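You operate a simulated robot arm through the tools that you are given. There is no shell and no other tool. Be economical: measure what you need, move in short steps, check, and stop when the job is done.

You are at the controls of a simulated robot arm. One attempt, no reset.

JOB
Take the small blue sponge and put it in the small yellow bin. Fetch the purple block and set it in the blue bin on the top of the square steel stand. Take the small blue can with a crimped valve and put it on the back edge of the set-down table. Fetch the clear cup and set it on the shelf under the packing table. Put the blue can from the right end of the bench with taps on the lower shelf of the side bench. Put the jug on the top of the trial bench away on the free end of the tank bench. Pull the door of the bath bench cabinet open. The order is free. Set down upright: small blue can with a crimped valve, clear cup, blue can, jug.

Only the result counts: the job must be done as asked and must still hold three seconds after the hand-in. Knocking over, shifting, dropping, spilling or breaking anything else fails it.

ROBOT AND FRAMES
A 7-joint arm with a fingered hand on a trunk, on a base that drives. Base frame: it is fixed to the floor where the robot stands at the start and does not move with it; the origin is under the middle of the robot, x ahead of it, y to its left, z up. Units: mm, rad, N and s.
Its first joint turns from -1.204 to 3.002 rad. Places, roughly: back edge of the set-down table (15x72 cm) [780, 1280, 880]; blue bin (19x17x9 cm) [2600, -1200, 900]; blue can (5x5x14 cm) [-5200, -1100, 900]; clear cup [-5250, 6750, 1000]; door of the bath bench cabinet [-4700, 2600, 600]; free end of the tank bench [500, 2700, 800]; jug [-2250, -3250, 1000]; lower shelf of the side bench [-5100, 0, 200]; purple block [750, -3250, 1000]; shelf under the packing table [-700, 5900, 300]; small blue can with a crimped valv (4x4x11 cm) [-800, -3400, 900]; small blue sponge (5x5x4 cm) [500, 100, 900]; small yellow bin (20x15x14 cm) [600, -100, 900]. Payload 5 kg.
Tool frame: the origin (TCP) lies between the finger pads and is the grasp point; the fingertips stand 32 mm ahead of it; z points along the fingers, y is the line along which they close. Largest opening 160 mm; the body of the gripper starts 89 mm behind the TCP. The gripper is a hand of 3 fingers: y runs from the thumb to the fingers, the wrist lies at [0, 0, -252] in the tool frame, and closing takes about 1.5 s.
Orientation is told as [roll, pitch, yaw] about the base's x, y, z axes, in that order, counted from this pose: with the fingers straight down and closing along the base's y, the tool's x points along the base's -x, its y along +y and its z along -z.

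CONTROLS
- The arm moves only by the tool drive_tool. Its argument "motion" is a list of rows, each an object (a shift or turn left out is 0, a gripper value left out holds the last) with "travel": the shift along the base's x, y, z in units of 250 mm (1.0 is 250 mm), a list of three; "angular": the turn, a rotation vector about the base's x, y, z in units of 45 degrees (1.0 is 45 degrees), a list of three. In form: [{"travel": [dx, dy, dz], "angular": [rx, ry, rz]}, ...]. A call has 1 to 8 rows; each row is the pose to reach, as a shift and turn from the pose commanded when the call began. "claw" is the closure in counts, from 0 (fully open) to 255 (shut), set as the call begins (left out, the last holds). A call with a number of a shift or a turn outside -1 to 1 is refused whole. Rows are played at 5 a second. More than 50 mm and 0.15 rad between two rows, or a gripper value outside its range, and nothing of the call is played. Where a pose cannot be reached the arm comes as near as it can. A force on the tool above 40 N (or 10 N above the force at the start of the call, whichever is more), or a blocked arm, ends the call early, and 0.2 s more pass. Each finger travels about 108 mm/s and halts on what it meets, pressing with about 31 N; the grip force reading is that of the motor and also rises with nothing between the fingers. The clock runs only during rows and for 0.2 s after the last one: add rows that repeat a pose to give the fingers time. It gives the time, the measured TCP pose, the force on the tool (base axes), the opening and the grip force at its end, in the units of the frame above (readings bear some noise), with the torque about the TCP (base axes, N m) and any sound that the robot's microphone picked up.
- Cameras (640 x 400 px; columns grow to the right, rows downward): "scene" is now at [131.7, 43.9, 1427]; the picture's right is [0.47, -0.88, -0.00], its down [-0.40, -0.21, -0.89] and it looks along [0.79, 0.42, -0.45] (base axes); focal length 225 px, centre (320, 200). "wrist" rides on the gripper at [65, -4, -116] in the tool frame; the picture's right is [0.06, 1.00, 0.00], its down [-0.87, 0.05, -0.49] and it looks along [-0.49, 0.03, 0.87] (tool axes); focal length 261 px, centre (320, 200). There is no depth. A picture from a camera that has moved, and an enlarged one, comes with that camera's place and axes in the base frame and with its lens.
- capture(camera): a new picture of that camera. No time passes.
- raise_lower(by): slides the trunk up (or, below 0, down) by that many mm; the arm and the scene camera ride with it, the base frame stays. It gives what a move gives, with no picture.
- steer(legs): drives the robot by 1 to 6 legs, each [ahead, left, turn to the left] in mm, mm and rad, along the robot's own axes; the way and the turn of a leg run together, so that a leg with both is an arc; at most 1500 mm and 3.142 rad a leg. The arm and the cameras ride along, it lands a little off, and it stops where it bumps. It gives what a move gives.
- move_fingers(finger1, finger2, thumb_bend): sets how far each is bent, from 0 (flat) to 1 (curled in); at 0.3 the hand is open as for a grip, at 0.7 the pads meet at the TCP. One left out holds its place. A second passes; each finger stops where it meets its share of the squeeze, and holds until it gets a number again. A gripper value or a shape takes the hand back. It gives what a move gives, with no picture; readings hold the bend of each and the force on the fingers (four entries, about 0 where the hand has none), thumb and palm.
- hand_shape(shape): the hand has 3 fingers and takes this shape, open, in about a second: jaw (thumb against the fingers, like two jaws); tri (thumb and two fingers); tip (a fingertip pinch); poke (one finger out to press); point (the index stretched); flat (the hand flat); cup (the hand cupped); fist (a fist). The gripper value then closes the fingers along that shape, each until it touches; the sizes above hold for jaw. It gives what a move gives, with no picture.
- turn_head(pan, tilt): turns the head with the scene camera to pan (to the left, within 1.501 rad either way) and tilt (down, from -0.506 to 1.204), counted from straight ahead of the robot. It gives what a move gives.
- zoom(camera, box): a new picture of the part [left, top, right, bottom] of that camera's present view, enlarged. No time passes.
- sign_off(): hands the job in; it is judged then, once.

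Go step by step. Nothing tells you exact positions but the pictures and the camera data: compare them with the known pose of the tool, close in by small moves and look again before you grip or let go. The budget is 196 turns and 182 pictures, counting those below and the enlarged ones. Unless the task says otherwise, let go and move clear before handing in, and close with one line.

The tools are called after "Emit:" as name(argument=value, ...) on one line, values as JSON. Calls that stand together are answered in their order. drive_tool: Moves the arm, as the interface text tells. Its arguments: {"type":"object","properties":{"motion":{"type":"array","items":{"type":"object","properties":{"travel":{"type":"array","items":{"type":"number"}},"angular":{"type":"array","items":{"type":"number"}}}}},"claw":{"type":"number"}},"required":["motion"]} The other tools are called the same way: raise_lower (by) slides the trunk up or down; hand_shape (shape) gives the hand a shape; move_fingers (finger1, finger2, thumb_bend) moves the fingers one by one; steer (legs) drives the base; turn_head (pan, tilt) turns the head that bears the scene camera; capture (camera) takes a picture; zoom (camera, box) takes an enlarged picture of a part of a camera's view; sign_off () hands the job in.

At the start:

```text
time: 0.0
eef_pos: [507.4, 293.9, 1274.6]
ee_rot: [0.001, 0.0, -0.001]
wrist_force: [-0.3, 0.9, 0.3]
torque: [-0.02, -0.01, 0.02]
gripper_width: 160.1
gripper_force: 0.1
shape: jaw
bend: [0.3, 0.3, 0.3]
finger forces: [0.0, 0.0, 0.0, 0.1, 0.1, 0.0]
trunk travel left (down, up): [-575.0, 365.0]
robot x, y, heading: [0.7, -0.6, 0.005]
head pan, tilt: [0.489, 0.469]
```

scene: 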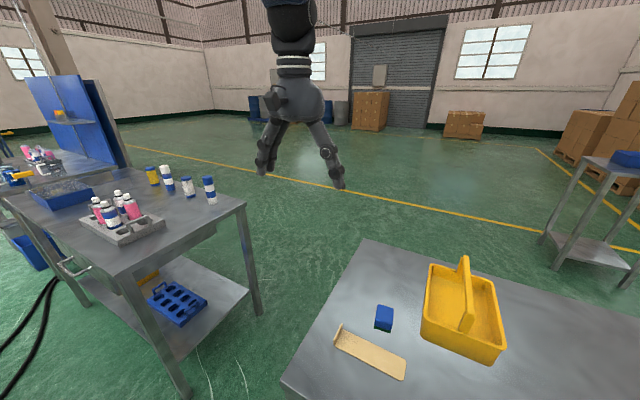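
wrist: 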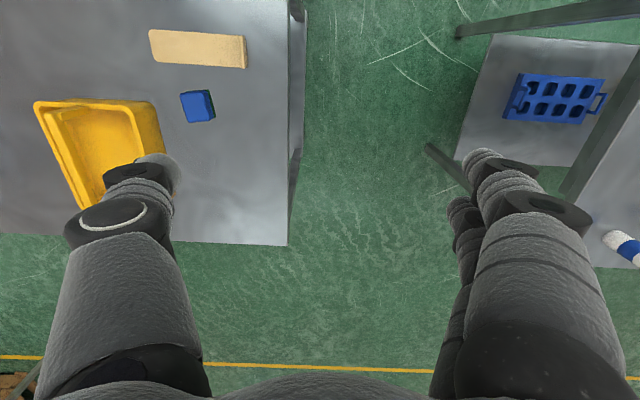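

The sponge looks to be near [543, 75, 900], left of the yellow tote. I'll move over it with the fingers half closed and look again.

Emit:
drive_tool(motion=[{"travel": [0.03, -0.17, -0.08]}, {"travel": [0.06, -0.35, -0.16]}, {"travel": [0.09, -0.52, -0.24]}, {"travel": [0.12, -0.69, -0.32]}, {"travel": [0.14, -0.87, -0.4]}, {"travel": [0.14, -0.87, -0.58]}, {"travel": [0.14, -0.87, -0.7]}, {"travel": [0.14, -0.87, -0.7]}], claw=90)

Emit:
capture(camera="wrist")

Emit:
capture(camera="scene")

```text
time: 1.8
eef_pos: [541.6, 78.5, 1098.9]
ee_rot: [0.002, -0.001, -0.001]
wrist_force: [-0.2, -0.5, 1.1]
torque: [-0.03, 0.04, 0.01]
gripper_width: 103.8
gripper_force: 0.1
shape: jaw
bend: [0.7, 0.7, 0.67]
finger forces: [0.1, 0.0, 0.1, 0.1, 0.0, 0.0]
trunk travel left (down, up): [-575.0, 365.0]
robot x, y, heading: [-0.1, 1.9, 0.001]
head pan, tilt: [0.489, 0.469]
```

```text
179 pictures are left
camera wrist: at [476.8, 75.2, 1214.0], right [-0.06, 1.0, 0.0], down [0.87, 0.05, 0.49], along [0.49, 0.03, -0.87], focal length 261 px, centre (320, 200)
```

wrist: 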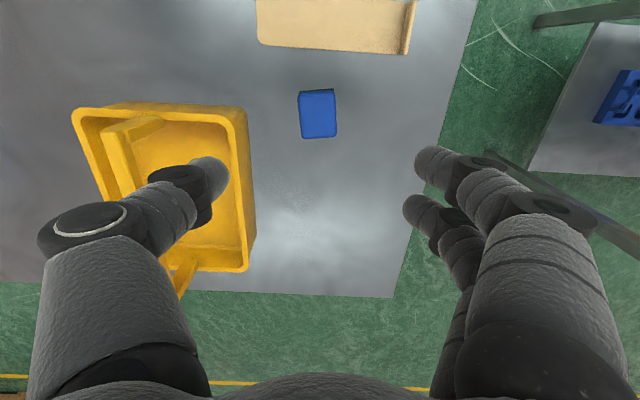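

```text
178 pictures are left
camera scene: at [131.7, 44.4, 1427.0], right [0.47, -0.88, 0.0], down [-0.4, -0.21, -0.89], along [0.79, 0.42, -0.45], focal length 225 px, centre (320, 200)
```

scene: 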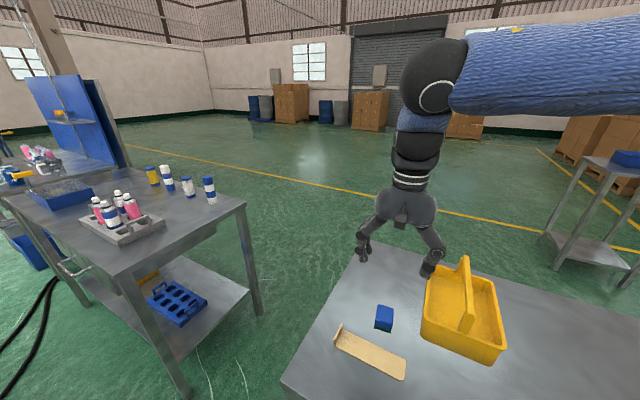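

The sponge is straight below the tool. I'll lower part way and look again for the table's height.

Emit:
drive_tool(motion=[{"travel": [0, 0, -0.18]}, {"travel": [0, 0, -0.36]}, {"travel": [0, 0, -0.44]}, {"travel": [0, 0, -0.44]}])

Emit:
capture(camera="wrist")

Emit:
capture(camera="scene")

```text
time: 2.8
eef_pos: [541.8, 76.6, 990.5]
ee_rot: [0.0, 0.001, 0.001]
wrist_force: [1.1, 0.7, 0.9]
torque: [0.0, -0.06, -0.01]
gripper_width: 103.9
gripper_force: 0.0
shape: jaw
bend: [0.7, 0.7, 0.67]
finger forces: [0.0, 0.0, 0.0, 0.1, 0.0, 0.0]
trunk travel left (down, up): [-575.0, 365.0]
robot x, y, heading: [0.4, 1.5, 0.002]
head pan, tilt: [0.489, 0.469]
```

```text
177 pictures are left
camera wrist: at [477.2, 72.8, 1105.4], right [-0.06, 1.0, 0.0], down [0.87, 0.05, 0.49], along [0.49, 0.03, -0.87], focal length 261 px, centre (320, 200)
```

wrist: 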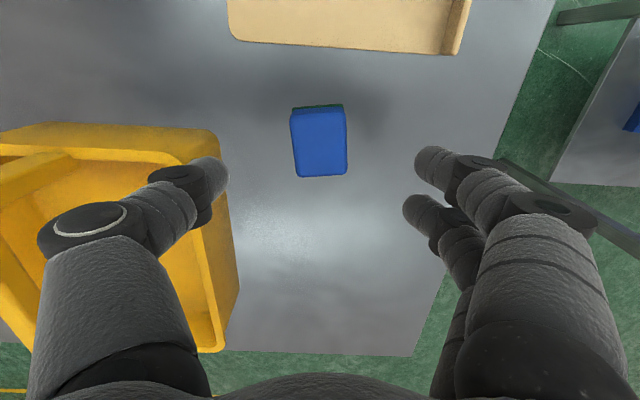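

```text
176 pictures are left
camera scene: at [131.5, 43.7, 1427.0], right [0.47, -0.88, 0.0], down [-0.4, -0.21, -0.89], along [0.79, 0.42, -0.45], focal length 225 px, centre (320, 200)
```

scene: 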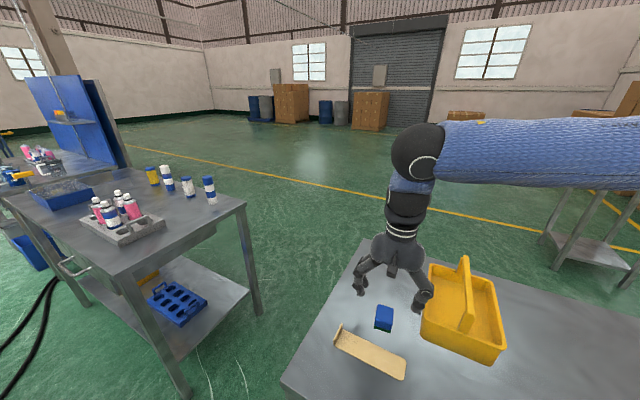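

The sponge is about 40 mm wide with its top near z 920, at [534, 78]. I'll lower to TCP z 928 and close gently.

Emit:
drive_tool(motion=[{"travel": [-0.03, 0, -0.12]}, {"travel": [-0.03, 0, -0.25]}, {"travel": [-0.03, 0, -0.25]}])

Emit:
capture(camera="wrist")

Emit:
zoom(camera="scene", box=[320, 220, 520, 400])

```text
time: 3.6
eef_pos: [534.0, 77.0, 926.5]
ee_rot: [0.0, 0.001, 0.001]
wrist_force: [0.1, -0.1, 0.2]
torque: [0.02, 0.01, -0.02]
gripper_width: 104.0
gripper_force: 0.1
shape: jaw
bend: [0.7, 0.7, 0.67]
finger forces: [0.0, 0.0, 0.0, 0.0, 0.1, 0.1]
trunk travel left (down, up): [-575.0, 365.0]
robot x, y, heading: [-0.9, 1.1, -0.001]
head pan, tilt: [0.489, 0.469]
```

```text
175 pictures are left
camera wrist: at [468.7, 73.3, 1041.9], right [-0.06, 1.0, 0.0], down [0.87, 0.05, 0.49], along [0.49, 0.03, -0.87], focal length 261 px, centre (320, 200)
```

wrist: 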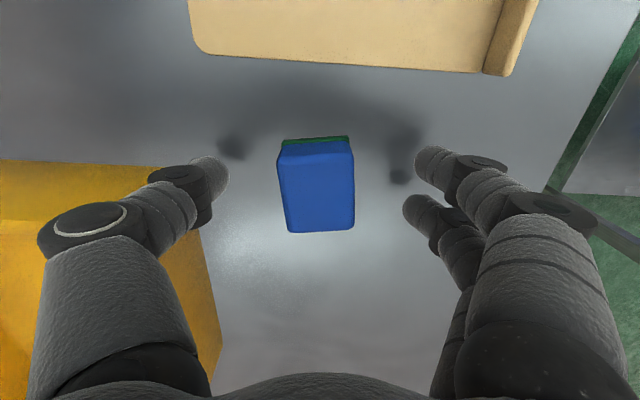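

```text
2.22 times, centred on (420, 310) of scene
camera zoom: at [131.4, 43.8, 1427.0], right [0.47, -0.88, 0.0], down [-0.4, -0.21, -0.89], along [0.79, 0.42, -0.45], focal length 500 px, centre (98, -44)
```

zoom: 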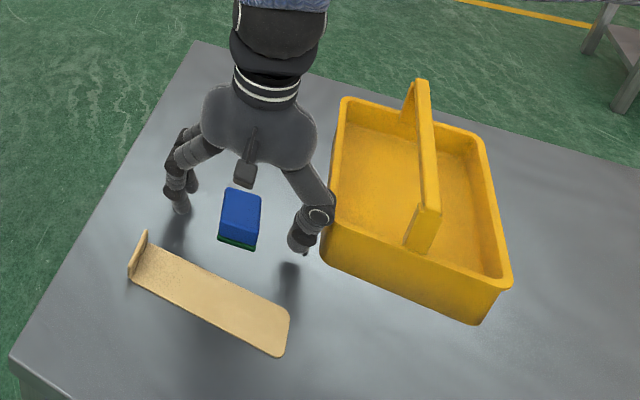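

The sponge's top is near z 910, centred at x 540. I'll lower another 15 mm and close.

Emit:
drive_tool(motion=[{"travel": [0.024, 0, -0.06]}, {"travel": [0.024, 0, -0.06]}])

Emit:
drive_tool(motion=[{}, {}, {}, {}, {}, {}, {}], claw=255)

Emit:
capture(camera="wrist")

```text
time: 4.2
eef_pos: [539.4, 76.5, 912.8]
ee_rot: [0.001, -0.002, 0.0]
wrist_force: [-0.4, 0.0, 8.4]
torque: [0.57, 0.03, 0.06]
gripper_width: 102.9
gripper_force: 0.1
shape: jaw
bend: [0.7, 0.7, 0.67]
finger forces: [4.7, 4.3, 0.0, 0.0, 0.4, 0.0]
trunk travel left (down, up): [-575.0, 365.0]
robot x, y, heading: [4.9, -0.3, 0.002]
head pan, tilt: [0.489, 0.469]
```

```text
time: 5.8
eef_pos: [540.1, 76.6, 914.4]
ee_rot: [0.0, 0.0, 0.0]
wrist_force: [0.1, 4.9, 13.7]
torque: [1.03, -0.02, -0.05]
gripper_width: 41.0
gripper_force: 31.2
shape: jaw
bend: [0.72, 0.71, 0.69]
finger forces: [18.7, 18.7, 0.0, 0.1, 23.4, 0.0]
trunk travel left (down, up): [-575.0, 365.0]
robot x, y, heading: [-0.1, -1.1, -0.002]
head pan, tilt: [0.489, 0.469]
```

```text
173 pictures are left
camera wrist: at [475.1, 73.1, 1027.9], right [-0.06, 1.0, 0.0], down [0.87, 0.05, 0.49], along [0.49, 0.03, -0.87], focal length 261 px, centre (320, 200)
```

wrist: 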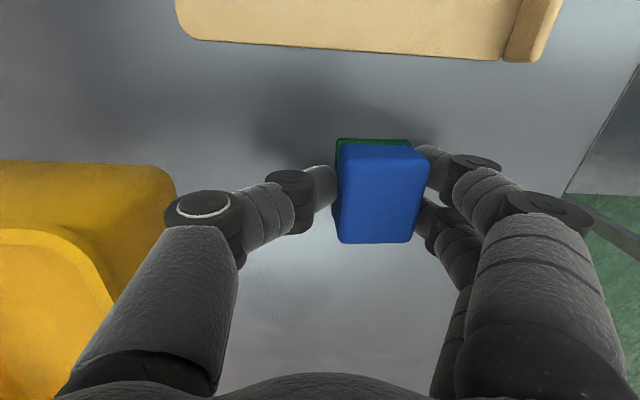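

The sponge is gripped (41 mm, 31 N). I'll lift it and turn the hand so that it closes along the tote's length, to stay clear of the handle.

Emit:
drive_tool(motion=[{"travel": [0, 0, 0.16]}, {"travel": [0, 0, 0.35]}, {"travel": [0, 0, 0.54]}, {"travel": [0, 0, 0.73]}, {"travel": [0, 0, 0.9]}])

Emit:
drive_tool(motion=[{"angular": [0, 0, -0.17]}, {"angular": [0, 0, -0.34]}, {"angular": [0, 0, -0.51]}, {"angular": [0, 0, -0.68]}, {"angular": [0, 0, -0.84]}, {"angular": [0, 0, -1]}])

Emit:
drive_tool(motion=[{"angular": [0, 0, -0.17]}, {"angular": [0, 0, -0.34]}, {"angular": [0, 0, -0.51]}, {"angular": [0, 0, -0.68]}, {"angular": [0, 0, -0.84]}, {"angular": [0, 0, -1]}])

Emit:
capture(camera="wrist")

Emit:
capture(camera="scene")

```text
time: 7.0
eef_pos: [537.0, 75.4, 1138.6]
ee_rot: [0.001, 0.0, 0.0]
wrist_force: [-0.8, 1.4, -0.6]
torque: [0.01, -0.02, -0.01]
gripper_width: 40.3
gripper_force: 30.7
shape: jaw
bend: [0.71, 0.71, 0.69]
finger forces: [14.4, 14.6, 0.1, 0.0, 28.9, 0.1]
trunk travel left (down, up): [-575.0, 365.0]
robot x, y, heading: [0.5, -2.2, 0.001]
head pan, tilt: [0.489, 0.469]
```

```text
time: 8.4
eef_pos: [541.2, 75.8, 1138.2]
ee_rot: [0.0, -0.001, -0.787]
wrist_force: [0.0, 0.0, -0.1]
torque: [-0.04, 0.0, -0.01]
gripper_width: 40.1
gripper_force: 30.7
shape: jaw
bend: [0.71, 0.71, 0.69]
finger forces: [14.4, 14.5, 0.0, 0.0, 28.9, 0.0]
trunk travel left (down, up): [-575.0, 365.0]
robot x, y, heading: [-0.4, 0.9, -0.005]
head pan, tilt: [0.489, 0.469]
```

```text
time: 9.8
eef_pos: [628.3, -64.8, 1157.1]
ee_rot: [0.0, -0.018, -1.543]
wrist_force: [0.9, -3.9, 0.9]
torque: [0.38, 0.07, -0.03]
gripper_width: 39.8
gripper_force: 30.6
shape: jaw
bend: [0.71, 0.71, 0.69]
finger forces: [14.0, 14.2, 0.0, 0.0, 27.9, 0.0]
out of reach, approached as far as the arm can: row 4, 5, 6
trunk travel left (down, up): [-575.0, 365.0]
robot x, y, heading: [-0.7, -0.1, -0.002]
head pan, tilt: [0.489, 0.469]
```

```text
172 pictures are left
camera wrist: at [621.8, 3.2, 1270.6], right [1.0, 0.09, 0.0], down [0.08, -0.86, 0.51], along [0.05, -0.51, -0.86], focal length 261 px, centre (320, 200)
```

wrist: 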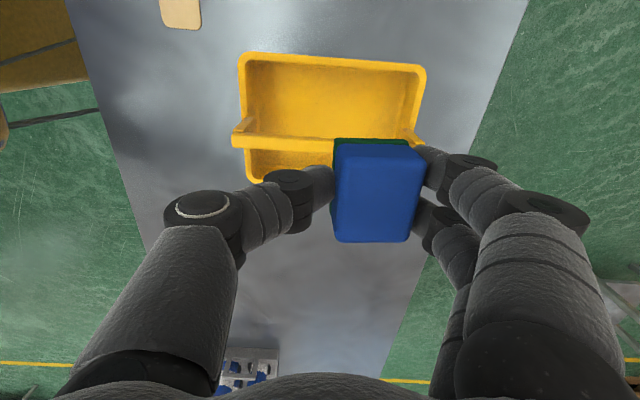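

```text
171 pictures are left
camera scene: at [131.4, 40.6, 1427.4], right [0.47, -0.88, 0.0], down [-0.4, -0.21, -0.89], along [0.79, 0.42, -0.45], focal length 225 px, centre (320, 200)
```

scene: 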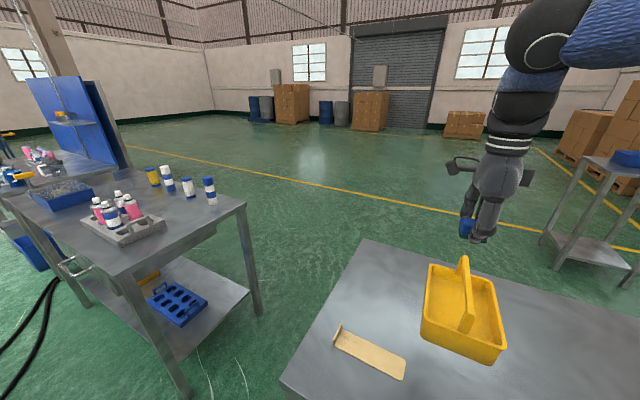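

The turn made the arm approach only as near as it could, which put it just over the tote. I'll test what the commanded pose is now with a tiny move.

Emit:
drive_tool(motion=[{"travel": [-0.04, 0.04, 0]}, {"travel": [-0.04, 0.04, 0]}])

```text
time: 10.4
eef_pos: [627.9, -77.3, 1159.1]
ee_rot: [-0.002, 0.002, -1.571]
wrist_force: [0.3, -1.0, -1.1]
torque: [0.04, -0.01, 0.0]
gripper_width: 39.6
gripper_force: 31.7
shape: jaw
bend: [0.71, 0.71, 0.69]
finger forces: [13.8, 14.1, 0.1, 0.0, 28.0, 0.0]
out of reach, approached as far as the arm can: row 1, 2
trunk travel left (down, up): [-575.0, 365.0]
robot x, y, heading: [-1.3, 2.6, 0.002]
head pan, tilt: [0.489, 0.469]
```

Emit:
drive_tool(motion=[{"travel": [0.1, -0.15, 0]}, {"travel": [0.2, -0.3, 0]}, {"travel": [0.32, -0.45, 0]}, {"travel": [0.32, -0.5, 0]}, {"travel": [0.32, -0.5, 0]}])

```text
time: 11.6
eef_pos: [708.3, -199.2, 1157.7]
ee_rot: [-0.001, 0.0, -1.57]
wrist_force: [-0.1, -0.4, 0.1]
torque: [0.01, 0.03, 0.02]
gripper_width: 39.8
gripper_force: 31.1
shape: jaw
bend: [0.71, 0.71, 0.69]
finger forces: [13.7, 14.0, 0.0, 0.0, 27.8, 0.0]
trunk travel left (down, up): [-575.0, 365.0]
robot x, y, heading: [1.2, 3.6, 0.006]
head pan, tilt: [0.489, 0.469]
```

The commanded pose follows the reached one. I'll turn back slightly in yaw and go to TCP about (612, -40).

Emit:
drive_tool(motion=[{"travel": [-0.1, 0.15, 0], "angular": [0, 0, 0.1]}, {"travel": [-0.2, 0.3, 0], "angular": [0, 0, 0.22]}, {"travel": [-0.3, 0.45, 0], "angular": [0, 0, 0.25]}, {"travel": [-0.376, 0.62, 0], "angular": [0, 0, 0.25]}, {"travel": [-0.376, 0.637, -0.1], "angular": [0, 0, 0.25]}, {"travel": [-0.376, 0.637, -0.26], "angular": [0, 0, 0.25]}, {"travel": [-0.376, 0.637, -0.26], "angular": [0, 0, 0.25]}])

Emit:
capture(camera="wrist")

Emit:
capture(camera="scene")

```text
time: 13.2
eef_pos: [612.1, -39.1, 1091.4]
ee_rot: [0.004, -0.001, -1.374]
wrist_force: [-0.7, -1.1, 0.8]
torque: [0.01, 0.0, 0.01]
gripper_width: 39.8
gripper_force: 31.4
shape: jaw
bend: [0.71, 0.71, 0.69]
finger forces: [13.8, 13.9, 0.0, 0.0, 27.8, 0.0]
trunk travel left (down, up): [-575.0, 365.0]
robot x, y, heading: [-0.6, -0.8, 0.002]
head pan, tilt: [0.489, 0.469]
```

```text
170 pictures are left
camera wrist: at [595.4, 25.2, 1208.7], right [0.97, 0.26, 0.0], down [0.22, -0.84, 0.49], along [0.13, -0.47, -0.87], focal length 261 px, centre (320, 200)
```

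wrist: 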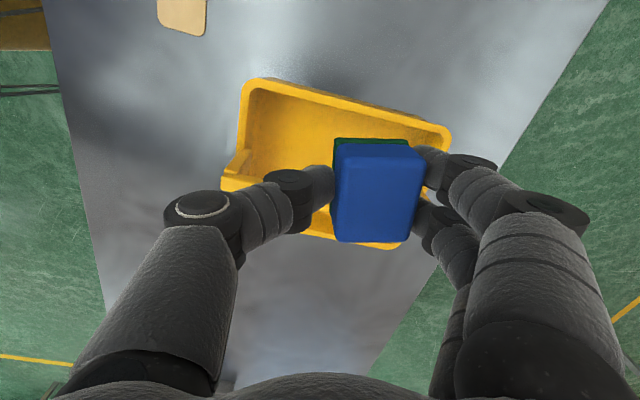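

```text
169 pictures are left
camera scene: at [130.9, 43.7, 1427.1], right [0.47, -0.88, 0.0], down [-0.4, -0.21, -0.89], along [0.79, 0.42, -0.45], focal length 225 px, centre (320, 200)
```

scene: 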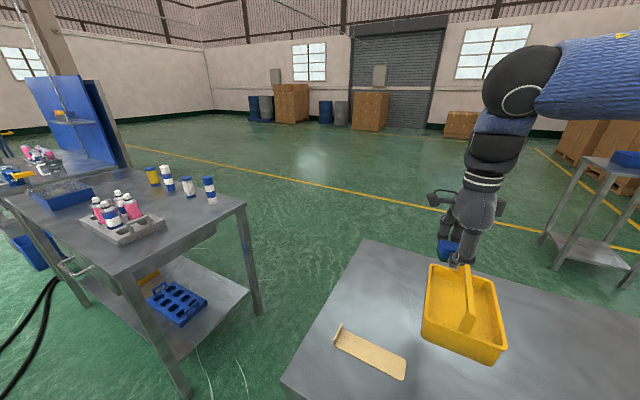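

The sponge hangs over the left compartment at about (640, -34). I'll lower it in and release.

Emit:
drive_tool(motion=[{"travel": [0, -0.01, -0.16]}, {"travel": [0, -0.01, -0.32]}, {"travel": [0, -0.01, -0.46]}, {"travel": [0, -0.01, -0.46]}])

Emit:
capture(camera="wrist")

```text
time: 14.3
eef_pos: [617.3, -39.0, 984.9]
ee_rot: [0.01, 0.003, -1.375]
wrist_force: [-1.8, 0.5, 29.2]
torque: [0.84, -1.53, 0.06]
gripper_width: 37.8
gripper_force: 30.8
shape: jaw
bend: [0.74, 0.72, 0.68]
finger forces: [45.6, 13.7, 0.0, 0.1, 29.5, 0.0]
trunk travel left (down, up): [-575.0, 365.0]
robot x, y, heading: [2.3, -2.1, -0.004]
head pan, tilt: [0.489, 0.469]
stopped in row 4: the force on the tool passed its limit at 43 N (the readings are from after the stop); the commanded pose is now the measured one
```

```text
168 pictures are left
camera wrist: at [598.8, 23.8, 1100.2], right [0.97, 0.26, 0.01], down [0.22, -0.84, 0.49], along [0.13, -0.47, -0.87], focal length 261 px, centre (320, 200)
```

wrist: 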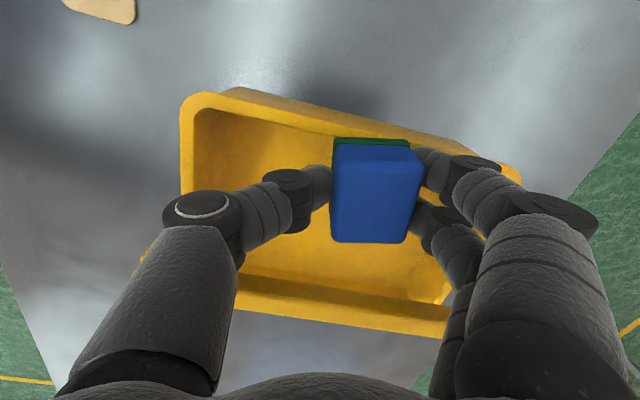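

One finger touched the tote's rim. I'll rise a little, shift inward, and then release from just above rim level.

Emit:
drive_tool(motion=[{"travel": [0, 0, 0.08]}, {"travel": [-0.08, -0.06, 0.08]}, {"travel": [-0.1, -0.06, 0.06]}, {"travel": [-0.1, -0.06, 0.06]}])

Emit:
capture(camera="wrist")

Emit:
zoom(camera="scene", box=[380, 180, 540, 380])

```text
time: 15.3
eef_pos: [592.9, -55.9, 995.8]
ee_rot: [0.006, 0.003, -1.373]
wrist_force: [0.0, -0.4, -0.7]
torque: [-0.01, -0.01, 0.0]
gripper_width: 38.8
gripper_force: 31.3
shape: jaw
bend: [0.72, 0.72, 0.68]
finger forces: [13.9, 14.0, 0.1, 0.0, 27.9, 0.1]
trunk travel left (down, up): [-575.0, 365.0]
robot x, y, heading: [-1.6, -0.8, -0.006]
head pan, tilt: [0.489, 0.469]
```

```text
167 pictures are left
camera wrist: at [575.5, 8.1, 1111.3], right [0.97, 0.26, 0.0], down [0.22, -0.84, 0.49], along [0.13, -0.47, -0.87], focal length 261 px, centre (320, 200)
```

wrist: 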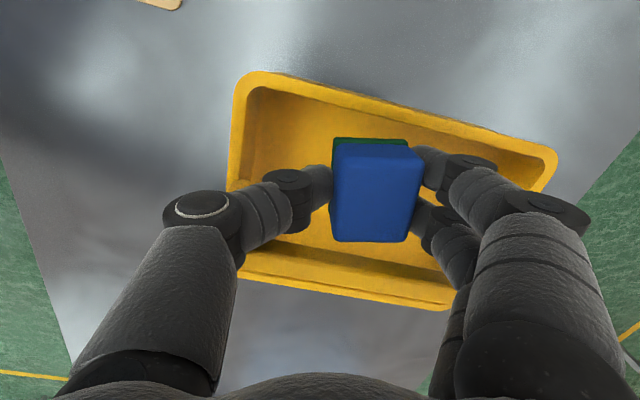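

```text
2.00 times, centred on (460, 280) of scene
camera zoom: at [131.5, 43.1, 1427.0], right [0.47, -0.88, 0.0], down [-0.4, -0.21, -0.89], along [0.79, 0.42, -0.45], focal length 450 px, centre (40, 40)
```

zoom: 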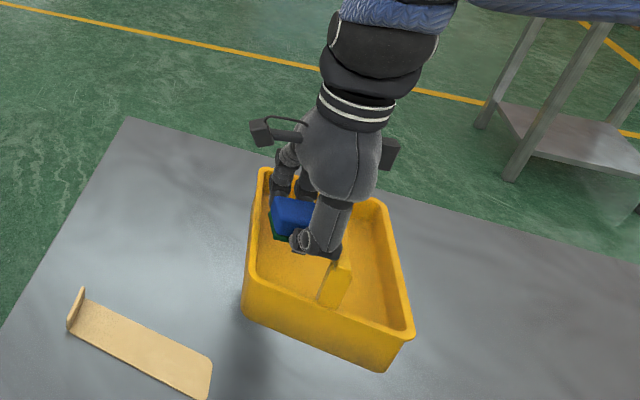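

The sponge is now over the inside of the left compartment with no contact, so I release.

Emit:
drive_tool(motion=[{}, {}, {}, {}], claw=110)

Emit:
drive_tool(motion=[{"travel": [0, 0, 0.18]}, {"travel": [0, 0, 0.36]}, {"travel": [0, 0, 0.54]}, {"travel": [0, 0, 0.72]}, {"travel": [0, 0, 0.9]}])

Emit:
capture(camera="scene")

Emit:
capture(camera="wrist")

```text
time: 16.3
eef_pos: [593.9, -55.5, 994.9]
ee_rot: [0.005, 0.003, -1.371]
wrist_force: [0.7, 0.7, -0.9]
torque: [-0.02, -0.02, -0.01]
gripper_width: 90.4
gripper_force: 0.1
shape: jaw
bend: [0.72, 0.72, 0.7]
finger forces: [0.1, 0.1, 0.0, 0.1, 0.2, 0.1]
trunk travel left (down, up): [-575.0, 365.0]
robot x, y, heading: [1.9, -0.3, 0.004]
head pan, tilt: [0.489, 0.469]
```

```text
time: 17.5
eef_pos: [588.2, -52.9, 1222.0]
ee_rot: [0.007, 0.0, -1.374]
wrist_force: [-1.3, 1.0, 0.0]
torque: [-0.03, -0.03, 0.01]
gripper_width: 90.6
gripper_force: 0.0
shape: jaw
bend: [0.72, 0.72, 0.7]
finger forces: [0.1, 0.0, 0.0, 0.0, 0.0, 0.0]
trunk travel left (down, up): [-575.0, 365.0]
robot x, y, heading: [0.2, -0.5, 0.003]
head pan, tilt: [0.489, 0.469]
```

```text
165 pictures are left
camera scene: at [130.1, 44.5, 1427.0], right [0.47, -0.88, 0.0], down [-0.4, -0.21, -0.89], along [0.79, 0.42, -0.45], focal length 225 px, centre (320, 200)
```

scene: 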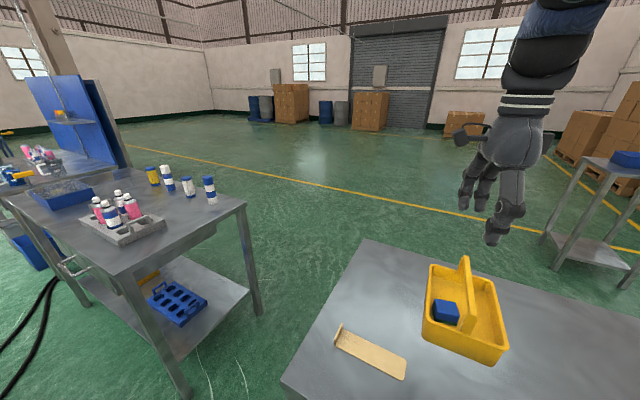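

```text
164 pictures are left
camera wrist: at [571.4, 10.9, 1337.3], right [0.97, 0.26, 0.01], down [0.22, -0.84, 0.49], along [0.13, -0.47, -0.87], focal length 261 px, centre (320, 200)
```

wrist: 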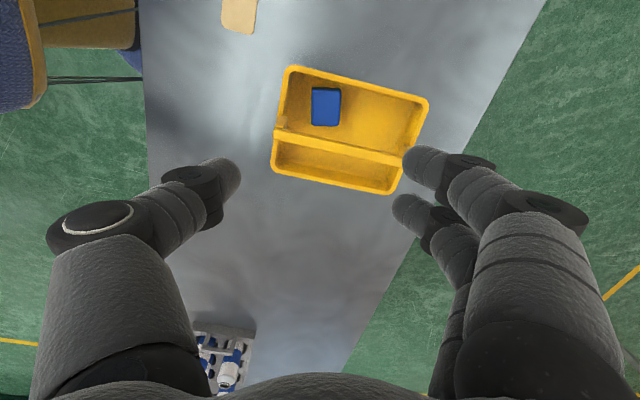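

The sponge lies in the tote. Now I'll look around before driving.

Emit:
turn_head(pan=-0.8, tilt=0.35)

Emit:
capture(camera="scene")

Emit:
turn_head(pan=-1.5, tilt=0.3)

Emit:
capture(camera="scene")

Emit:
turn_head(pan=1.5, tilt=0.3)

Emit:
capture(camera="scene")

```text
time: 18.9
eef_pos: [590.4, -54.0, 1221.1]
ee_rot: [0.005, 0.001, -1.375]
wrist_force: [0.1, 0.4, -0.3]
torque: [0.01, 0.01, 0.02]
gripper_width: 90.4
gripper_force: 0.2
shape: jaw
bend: [0.72, 0.72, 0.7]
finger forces: [0.0, 0.1, 0.0, 0.1, 0.0, 0.0]
trunk travel left (down, up): [-575.0, 365.0]
robot x, y, heading: [-2.9, 1.3, 0.001]
head pan, tilt: [-0.799, 0.351]
```

```text
163 pictures are left
camera scene: at [115.9, -66.2, 1437.9], right [-0.72, -0.7, 0.0], down [-0.24, 0.25, -0.94], along [0.65, -0.67, -0.34], focal length 225 px, centre (320, 200)
```

scene: 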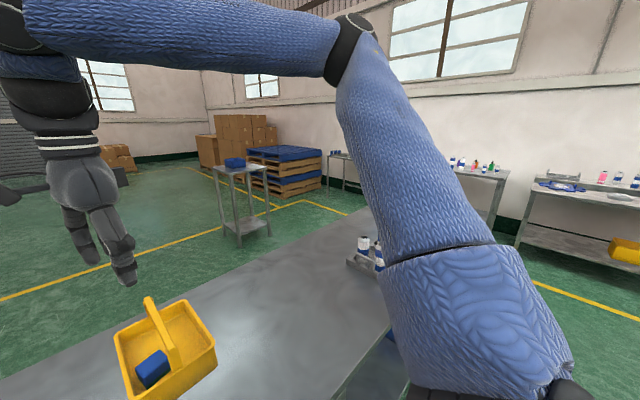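

```text
time: 20.0
eef_pos: [590.2, -54.2, 1220.0]
ee_rot: [0.007, 0.004, -1.377]
wrist_force: [0.8, 0.9, -0.4]
torque: [-0.01, 0.02, 0.0]
gripper_width: 90.6
gripper_force: 0.2
shape: jaw
bend: [0.72, 0.72, 0.7]
finger forces: [0.0, 0.0, 0.0, 0.0, 0.1, 0.0]
trunk travel left (down, up): [-575.0, 365.0]
robot x, y, heading: [-0.3, 3.2, 0.002]
head pan, tilt: [-1.499, 0.3]
```

```text
162 pictures are left
camera scene: at [57.6, -92.5, 1442.7], right [-1.0, -0.07, 0.0], down [-0.02, 0.3, -0.96], along [0.07, -0.95, -0.3], focal length 225 px, centre (320, 200)
```

scene: 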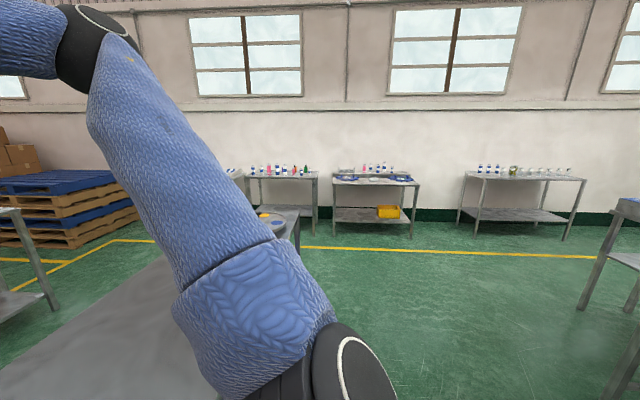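

```text
time: 22.6
eef_pos: [591.3, -54.2, 1220.8]
ee_rot: [0.005, 0.002, -1.375]
wrist_force: [-0.7, 0.0, -0.4]
torque: [-0.03, -0.01, 0.02]
gripper_width: 90.5
gripper_force: 0.0
shape: jaw
bend: [0.72, 0.72, 0.7]
finger forces: [0.1, 0.1, 0.1, 0.1, 0.0, 0.0]
trunk travel left (down, up): [-575.0, 365.0]
robot x, y, heading: [2.7, 0.3, 0.001]
head pan, tilt: [1.499, 0.3]
```

```text
161 pictures are left
camera scene: at [57.6, 93.7, 1442.7], right [1.0, -0.07, 0.0], down [-0.02, -0.29, -0.96], along [0.07, 0.95, -0.3], focal length 225 px, centre (320, 200)
```

scene: 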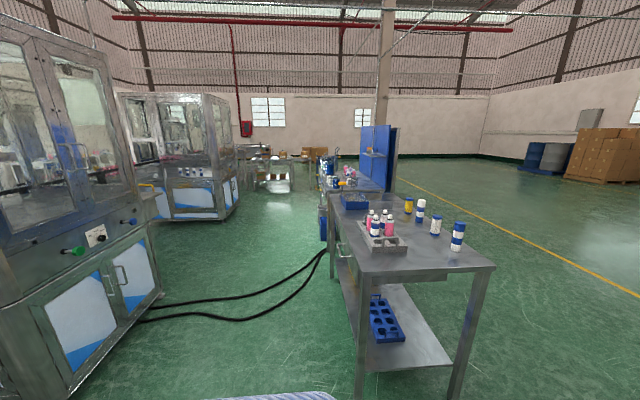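

Three benches stand along the right-hand wall (y about -3300), and the table in front runs to about y -1500. I'll swing right, pass the table, and stop in front of the first bench near x 750.

Emit:
steer(legs=[[0, 0, -1.57], [400, -300, 0], [1400, 0, 0], [400, 300, 0]])

Emit:
turn_head(pan=0.5, tilt=0.3)

Emit:
capture(camera="scene")

```text
time: 38.5
eef_pos: [-50.7, -2788.3, 1220.6]
ee_rot: [0.007, 0.002, -2.939]
wrist_force: [0.3, -0.4, 0.0]
torque: [0.05, 0.02, 0.0]
gripper_width: 90.4
gripper_force: 0.0
shape: jaw
bend: [0.72, 0.72, 0.7]
finger forces: [0.0, 0.1, 0.0, 0.0, 0.0, 0.1]
trunk travel left (down, up): [-575.0, 365.0]
robot x, y, heading: [-2.0, -2198.5, -1.567]
head pan, tilt: [1.499, 0.3]
```

```text
time: 39.8
eef_pos: [-51.8, -2787.3, 1222.5]
ee_rot: [0.005, -0.001, -2.939]
wrist_force: [-0.2, 0.1, -0.1]
torque: [0.04, 0.01, 0.03]
gripper_width: 90.3
gripper_force: 0.1
shape: jaw
bend: [0.72, 0.72, 0.7]
finger forces: [0.0, 0.0, 0.0, 0.0, 0.0, 0.0]
trunk travel left (down, up): [-575.0, 365.0]
robot x, y, heading: [-1.6, -2197.2, -1.563]
head pan, tilt: [0.499, 0.3]
```

```text
160 pictures are left
camera scene: at [44.1, -2327.2, 1442.7], right [-0.87, -0.48, 0.0], down [-0.14, 0.26, -0.96], along [0.46, -0.84, -0.3], focal length 225 px, centre (320, 200)
```

scene: 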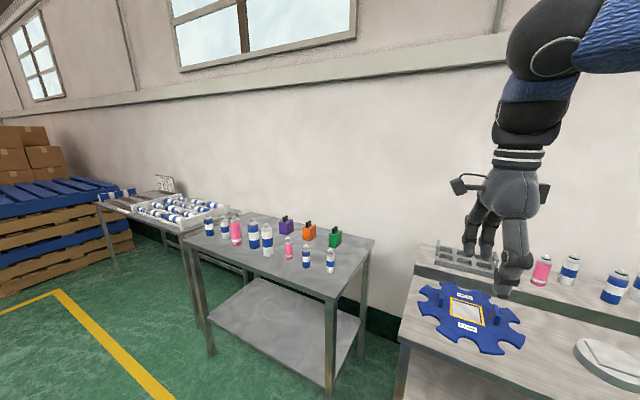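

The purple block is near [757, -3250], with cans in front of it to the left. I'll drive to stand in front of it.

Emit:
steer(legs=[[0, 760, 0], [330, 0, 0]])

Emit:
turn_head(pan=0.0, tilt=0.6)

Emit:
capture(camera="scene")

Emit:
capture(camera="wrist")

```text
time: 45.7
eef_pos: [709.2, -3113.2, 1220.4]
ee_rot: [0.005, 0.0, -2.943]
wrist_force: [1.2, 0.3, -0.7]
torque: [0.05, -0.02, 0.05]
gripper_width: 90.8
gripper_force: 0.0
shape: jaw
bend: [0.72, 0.72, 0.7]
finger forces: [0.1, 0.0, 0.1, 0.1, 0.0, 0.0]
trunk travel left (down, up): [-575.0, 365.0]
robot x, y, heading: [762.2, -2525.1, -1.571]
head pan, tilt: [0.499, 0.3]
```

```text
time: 46.6
eef_pos: [707.6, -3112.4, 1220.5]
ee_rot: [0.005, 0.002, -2.942]
wrist_force: [0.0, -0.6, 0.4]
torque: [-0.02, -0.01, -0.03]
gripper_width: 90.7
gripper_force: 0.1
shape: jaw
bend: [0.72, 0.72, 0.7]
finger forces: [0.0, 0.0, 0.0, 0.0, 0.0, 0.0]
trunk travel left (down, up): [-575.0, 365.0]
robot x, y, heading: [762.5, -2519.5, -1.571]
head pan, tilt: [0.0, 0.6]
```

```text
159 pictures are left
camera scene: at [760.7, -2659.8, 1415.2], right [-1.0, 0.0, 0.0], down [0.0, 0.56, -0.83], along [0.0, -0.83, -0.56], focal length 225 px, centre (320, 200)
```

scene: 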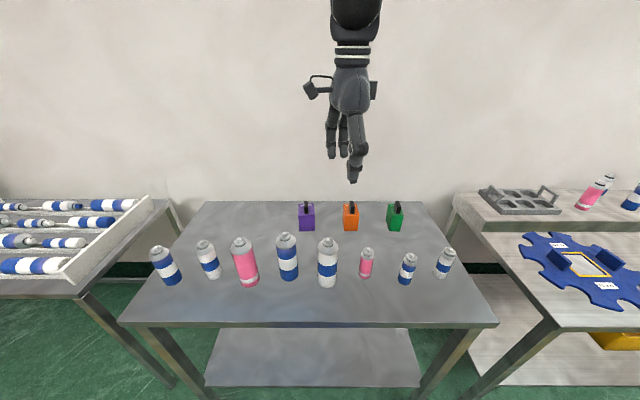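

```text
158 pictures are left
camera wrist: at [770.8, -3094.5, 1336.0], right [0.26, -0.97, 0.01], down [-0.84, -0.22, 0.49], along [-0.47, -0.13, -0.87], focal length 261 px, centre (320, 200)
```

wrist: 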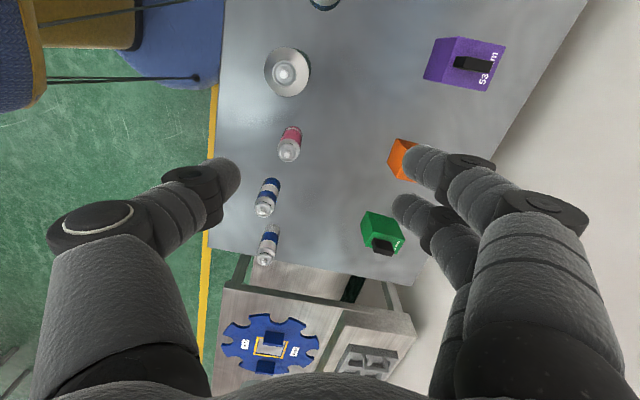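

The purple block stands near (808, -3285), top near z 950, with free space on both sides. I'll turn the hand to close along x and move above it.

Emit:
drive_tool(motion=[{"travel": [0.03, -0.06, 0], "angular": [0, 0, 0.16]}, {"travel": [0.06, -0.12, 0], "angular": [0, 0, 0.32]}, {"travel": [0.09, -0.18, 0], "angular": [0, 0, 0.48]}, {"travel": [0.12, -0.24, 0], "angular": [0, 0, 0.64]}, {"travel": [0.15, -0.3, 0], "angular": [0, 0, 0.8]}, {"travel": [0.18, -0.3, 0], "angular": [0, 0, 0.9]}, {"travel": [0.18, -0.3, 0], "angular": [0, 0, 0.9]}])

Emit:
drive_tool(motion=[{"travel": [0.04, -0.06, 0], "angular": [0, 0, 0.16]}, {"travel": [0.08, -0.12, 0], "angular": [0, 0, 0.32]}, {"travel": [0.12, -0.18, 0], "angular": [0, 0, 0.48]}, {"travel": [0.16, -0.24, 0], "angular": [0, 0, 0.64]}, {"travel": [0.2, -0.3, 0], "angular": [0, 0, 0.8]}, {"travel": [0.22, -0.36, 0], "angular": [0, 0, 0.848]}, {"travel": [0.22, -0.36, 0], "angular": [0, 0, 0.848]}])

Emit:
capture(camera="wrist")

Emit:
capture(camera="scene")

```text
time: 48.2
eef_pos: [753.1, -3187.4, 1219.7]
ee_rot: [0.004, 0.002, -2.234]
wrist_force: [0.3, -0.5, 0.7]
torque: [0.0, -0.01, -0.01]
gripper_width: 90.5
gripper_force: 0.1
shape: jaw
bend: [0.72, 0.72, 0.7]
finger forces: [0.0, 0.0, 0.0, 0.0, 0.0, 0.1]
trunk travel left (down, up): [-575.0, 365.0]
robot x, y, heading: [758.6, -2518.1, -1.566]
head pan, tilt: [0.0, 0.6]
```

```text
time: 49.8
eef_pos: [807.6, -3276.1, 1221.6]
ee_rot: [0.008, 0.004, -1.57]
wrist_force: [0.6, 0.4, -0.1]
torque: [0.01, 0.01, 0.0]
gripper_width: 90.6
gripper_force: 0.0
shape: jaw
bend: [0.72, 0.72, 0.7]
finger forces: [0.0, 0.0, 0.1, 0.0, 0.1, 0.1]
trunk travel left (down, up): [-575.0, 365.0]
robot x, y, heading: [758.5, -2522.6, -1.567]
head pan, tilt: [0.0, 0.6]
```

```text
157 pictures are left
camera wrist: at [802.8, -3211.1, 1335.6], right [1.0, 0.06, 0.01], down [0.05, -0.87, 0.49], along [0.04, -0.49, -0.87], focal length 261 px, centre (320, 200)
```

wrist: 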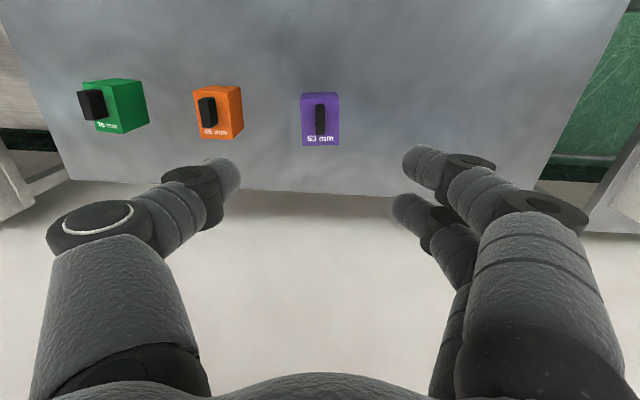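

```text
156 pictures are left
camera scene: at [760.5, -2659.4, 1415.2], right [-1.0, 0.0, 0.0], down [0.0, 0.57, -0.83], along [0.0, -0.82, -0.57], focal length 225 px, centre (320, 200)
```

scene: 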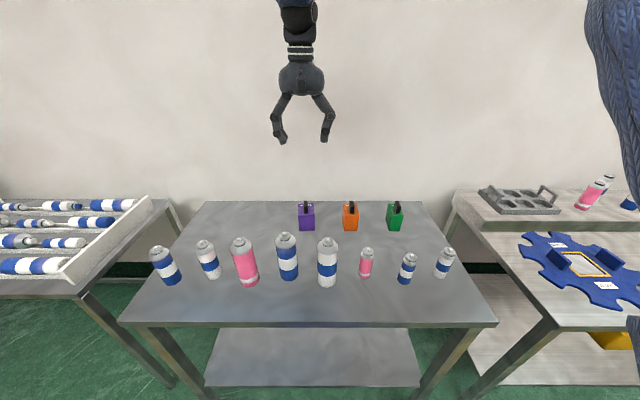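

The block is at about (812, -3288) with its top near 945. I'll descend to 990 first and check.

Emit:
drive_tool(motion=[{"travel": [0.01, -0.02, -0.18]}, {"travel": [0.016, -0.05, -0.36]}, {"travel": [0.016, -0.05, -0.54]}, {"travel": [0.016, -0.05, -0.72]}, {"travel": [0.016, -0.05, -0.88]}, {"travel": [0.016, -0.05, -0.88]}], claw=85)

Emit:
capture(camera="wrist")

Emit:
zoom(camera="scene", box=[220, 100, 420, 260])

```text
time: 51.2
eef_pos: [810.8, -3292.6, 1000.2]
ee_rot: [0.007, 0.001, -1.57]
wrist_force: [0.0, 0.3, 0.3]
torque: [0.0, 0.01, 0.0]
gripper_width: 106.3
gripper_force: 0.0
shape: jaw
bend: [0.69, 0.69, 0.66]
finger forces: [0.0, 0.0, 0.0, 0.0, 0.1, 0.1]
trunk travel left (down, up): [-575.0, 365.0]
robot x, y, heading: [760.6, -2520.8, -1.567]
head pan, tilt: [0.0, 0.6]
```

```text
155 pictures are left
camera wrist: at [805.5, -3225.9, 1116.0], right [1.0, 0.06, 0.01], down [0.05, -0.87, 0.49], along [0.04, -0.49, -0.87], focal length 261 px, centre (320, 200)
```

wrist: 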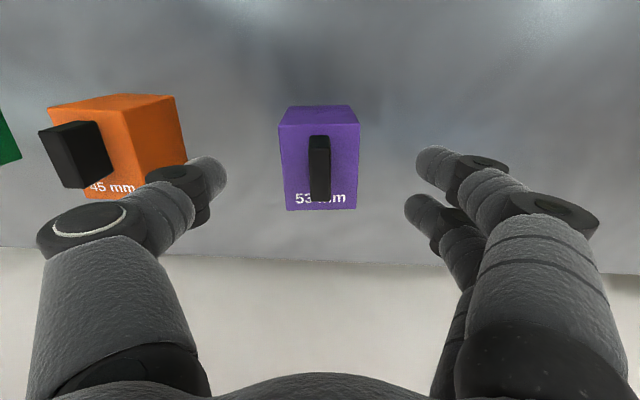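

```text
2.50 times, centred on (320, 180) of scene
camera zoom: at [760.9, -2658.8, 1415.3], right [-1.0, 0.0, 0.0], down [0.0, 0.56, -0.83], along [0.0, -0.83, -0.56], focal length 563 px, centre (320, 250)
```

zoom: 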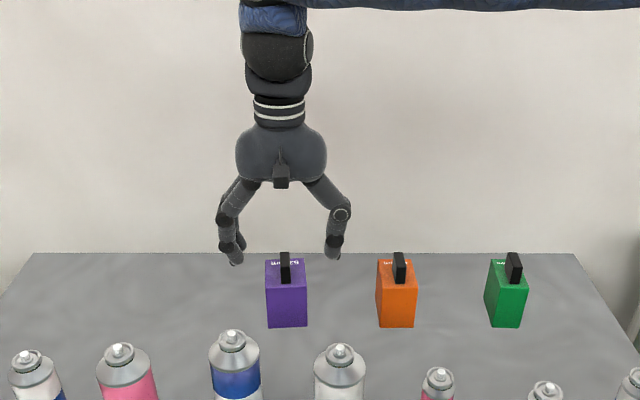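

The block's top is near 944, centred at about (813, -3298). I'll lower to TCP 926 and close.

Emit:
drive_tool(motion=[{"travel": [0.008, -0.02, -0.15]}, {"travel": [0.008, -0.02, -0.29]}, {"travel": [0.008, -0.02, -0.29]}])

Emit:
drive_tool(motion=[{}, {}, {}, {}, {}, {}], claw=255)

Emit:
capture(camera="wrist")

```text
time: 52.0
eef_pos: [812.7, -3296.2, 926.1]
ee_rot: [0.007, 0.001, -1.568]
wrist_force: [-0.6, -0.3, 0.3]
torque: [-0.05, -0.01, 0.03]
gripper_width: 106.3
gripper_force: 0.1
shape: jaw
bend: [0.69, 0.69, 0.66]
finger forces: [0.0, 0.1, 0.1, 0.0, 0.1, 0.0]
trunk travel left (down, up): [-575.0, 365.0]
robot x, y, heading: [758.2, -2523.7, -1.564]
head pan, tilt: [0.0, 0.6]
```

```text
time: 53.4
eef_pos: [811.4, -3296.7, 926.3]
ee_rot: [0.007, 0.001, -1.568]
wrist_force: [-0.3, 0.5, 0.2]
torque: [0.02, -0.02, -0.01]
gripper_width: 51.6
gripper_force: 31.3
shape: jaw
bend: [0.73, 0.73, 0.7]
finger forces: [14.0, 13.9, 0.1, 0.0, 28.0, 0.0]
trunk travel left (down, up): [-575.0, 365.0]
robot x, y, heading: [758.0, -2523.4, -1.571]
head pan, tilt: [0.0, 0.6]
```

```text
153 pictures are left
camera wrist: at [807.3, -3230.4, 1041.2], right [1.0, 0.06, 0.01], down [0.05, -0.87, 0.49], along [0.04, -0.49, -0.87], focal length 261 px, centre (320, 200)
```

wrist: 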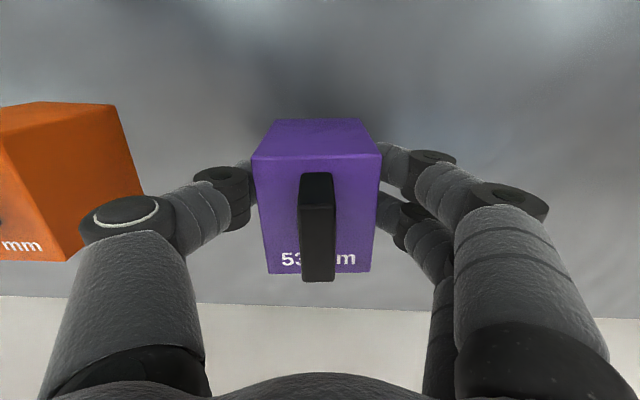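

The block is held (52 mm). I'll lift it, pull the arm in, and drive round to the stand with the blue bin.

Emit:
drive_tool(motion=[{"travel": [0, 0, 0.18]}, {"travel": [0, 0, 0.36]}, {"travel": [0, 0, 0.54]}, {"travel": [0, 0, 0.72]}, {"travel": [0, 0, 0.9]}, {"travel": [0, 0.15, 1.0]}, {"travel": [0, 0.3, 1.0]}, {"travel": [0, 0.45, 1.0]}])

Emit:
drive_tool(motion=[{"travel": [0, 0.18, 0]}, {"travel": [0, 0.36, 0.1]}, {"travel": [0, 0.5, 0.2]}])

Emit:
steer(legs=[[-300, 0, 0], [0, 1100, 0], [0, 0, 1.571]])

Emit:
turn_head(pan=0.6, tilt=0.4)

Emit:
capture(camera="scene")

```text
time: 55.2
eef_pos: [815.9, -3179.6, 1177.5]
ee_rot: [0.006, 0.0, -1.569]
wrist_force: [-1.4, 0.8, -2.2]
torque: [-0.02, 0.01, 0.0]
gripper_width: 51.8
gripper_force: 30.6
shape: jaw
bend: [0.73, 0.73, 0.7]
finger forces: [14.1, 13.8, 0.1, 0.0, 28.0, 0.0]
trunk travel left (down, up): [-575.0, 365.0]
robot x, y, heading: [761.4, -2523.0, -1.572]
head pan, tilt: [0.0, 0.6]
```

```text
refused: row 2 steps farther than a row can; nothing moved
```

```text
time: 66.3
eef_pos: [2514.6, -2147.6, 1177.1]
ee_rot: [0.005, 0.002, 0.019]
wrist_force: [0.7, 0.1, -2.6]
torque: [0.0, 0.05, 0.03]
gripper_width: 51.5
gripper_force: 30.7
shape: jaw
bend: [0.73, 0.73, 0.7]
finger forces: [14.3, 13.8, 0.1, 0.0, 28.1, 0.0]
trunk travel left (down, up): [-575.0, 365.0]
robot x, y, heading: [1854.7, -2218.0, 0.024]
head pan, tilt: [0.0, 0.6]
```

```text
time: 67.3
eef_pos: [2513.1, -2147.7, 1177.9]
ee_rot: [0.007, 0.002, 0.018]
wrist_force: [-0.8, -0.7, -2.8]
torque: [-0.01, 0.01, 0.02]
gripper_width: 51.5
gripper_force: 32.0
shape: jaw
bend: [0.73, 0.73, 0.7]
finger forces: [14.2, 13.8, 0.0, 0.1, 28.1, 0.1]
trunk travel left (down, up): [-575.0, 365.0]
robot x, y, heading: [1856.3, -2215.5, 0.02]
head pan, tilt: [0.6, 0.4]
```

```text
152 pictures are left
camera scene: at [1981.9, -2160.4, 1433.3], right [0.58, -0.81, 0.0], down [-0.32, -0.23, -0.92], along [0.75, 0.54, -0.39], focal length 225 px, centre (320, 200)
```

scene: 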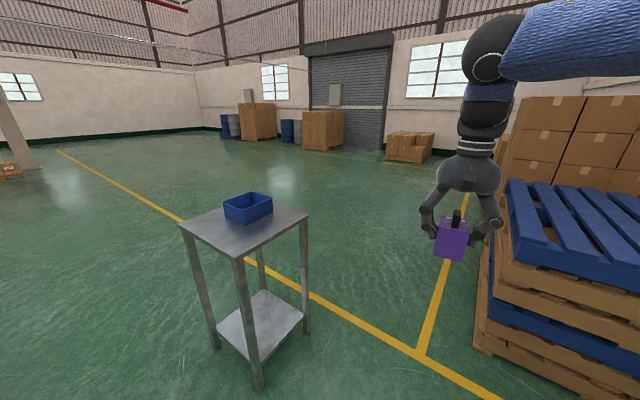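

The blue bin is on the stand at about (2680, -1165). I'll drive level with it.

Emit:
steer(legs=[[0, 1030, 0], [130, 0, -0.02]])

Emit:
turn_head(pan=0.2, tilt=0.6)

Emit:
capture(camera="scene")

Emit:
capture(camera="wrist")

```text
time: 73.6
eef_pos: [2622.9, -1123.5, 1176.0]
ee_rot: [0.006, 0.004, 0.004]
wrist_force: [1.0, 0.6, -2.4]
torque: [-0.02, 0.06, 0.0]
gripper_width: 51.3
gripper_force: 30.7
shape: jaw
bend: [0.73, 0.73, 0.7]
finger forces: [14.2, 13.9, 0.0, 0.1, 28.1, 0.0]
trunk travel left (down, up): [-575.0, 365.0]
robot x, y, heading: [1959.8, -1181.4, 0.01]
head pan, tilt: [0.6, 0.4]
```

```text
time: 74.4
eef_pos: [2621.9, -1121.1, 1176.2]
ee_rot: [0.006, 0.002, 0.003]
wrist_force: [0.4, -0.6, -1.7]
torque: [0.01, 0.03, -0.02]
gripper_width: 51.4
gripper_force: 31.2
shape: jaw
bend: [0.73, 0.73, 0.7]
finger forces: [14.2, 13.9, 0.0, 0.1, 28.1, 0.1]
trunk travel left (down, up): [-575.0, 365.0]
robot x, y, heading: [1960.7, -1180.5, 0.006]
head pan, tilt: [0.201, 0.6]
```

```text
151 pictures are left
camera scene: at [2099.2, -1162.0, 1415.1], right [0.21, -0.98, 0.0], down [-0.55, -0.12, -0.82], along [0.81, 0.17, -0.57], focal length 225 px, centre (320, 200)
```

scene: 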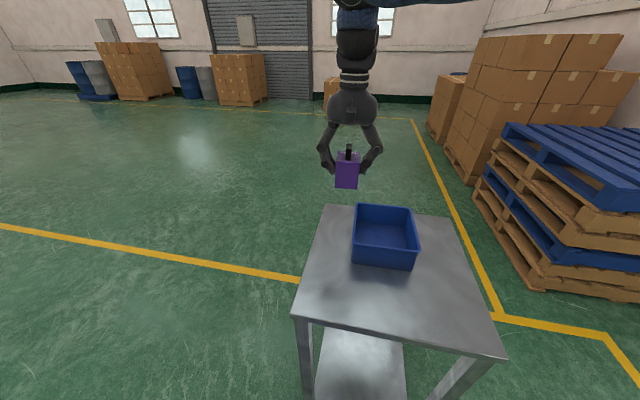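

```text
150 pictures are left
camera wrist: at [2556.1, -1127.0, 1291.8], right [-0.07, 1.0, 0.01], down [0.87, 0.05, 0.49], along [0.49, 0.04, -0.87], focal length 261 px, centre (320, 200)
```

wrist: 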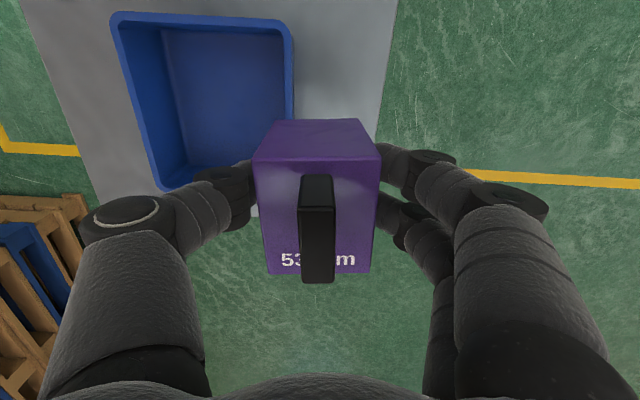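

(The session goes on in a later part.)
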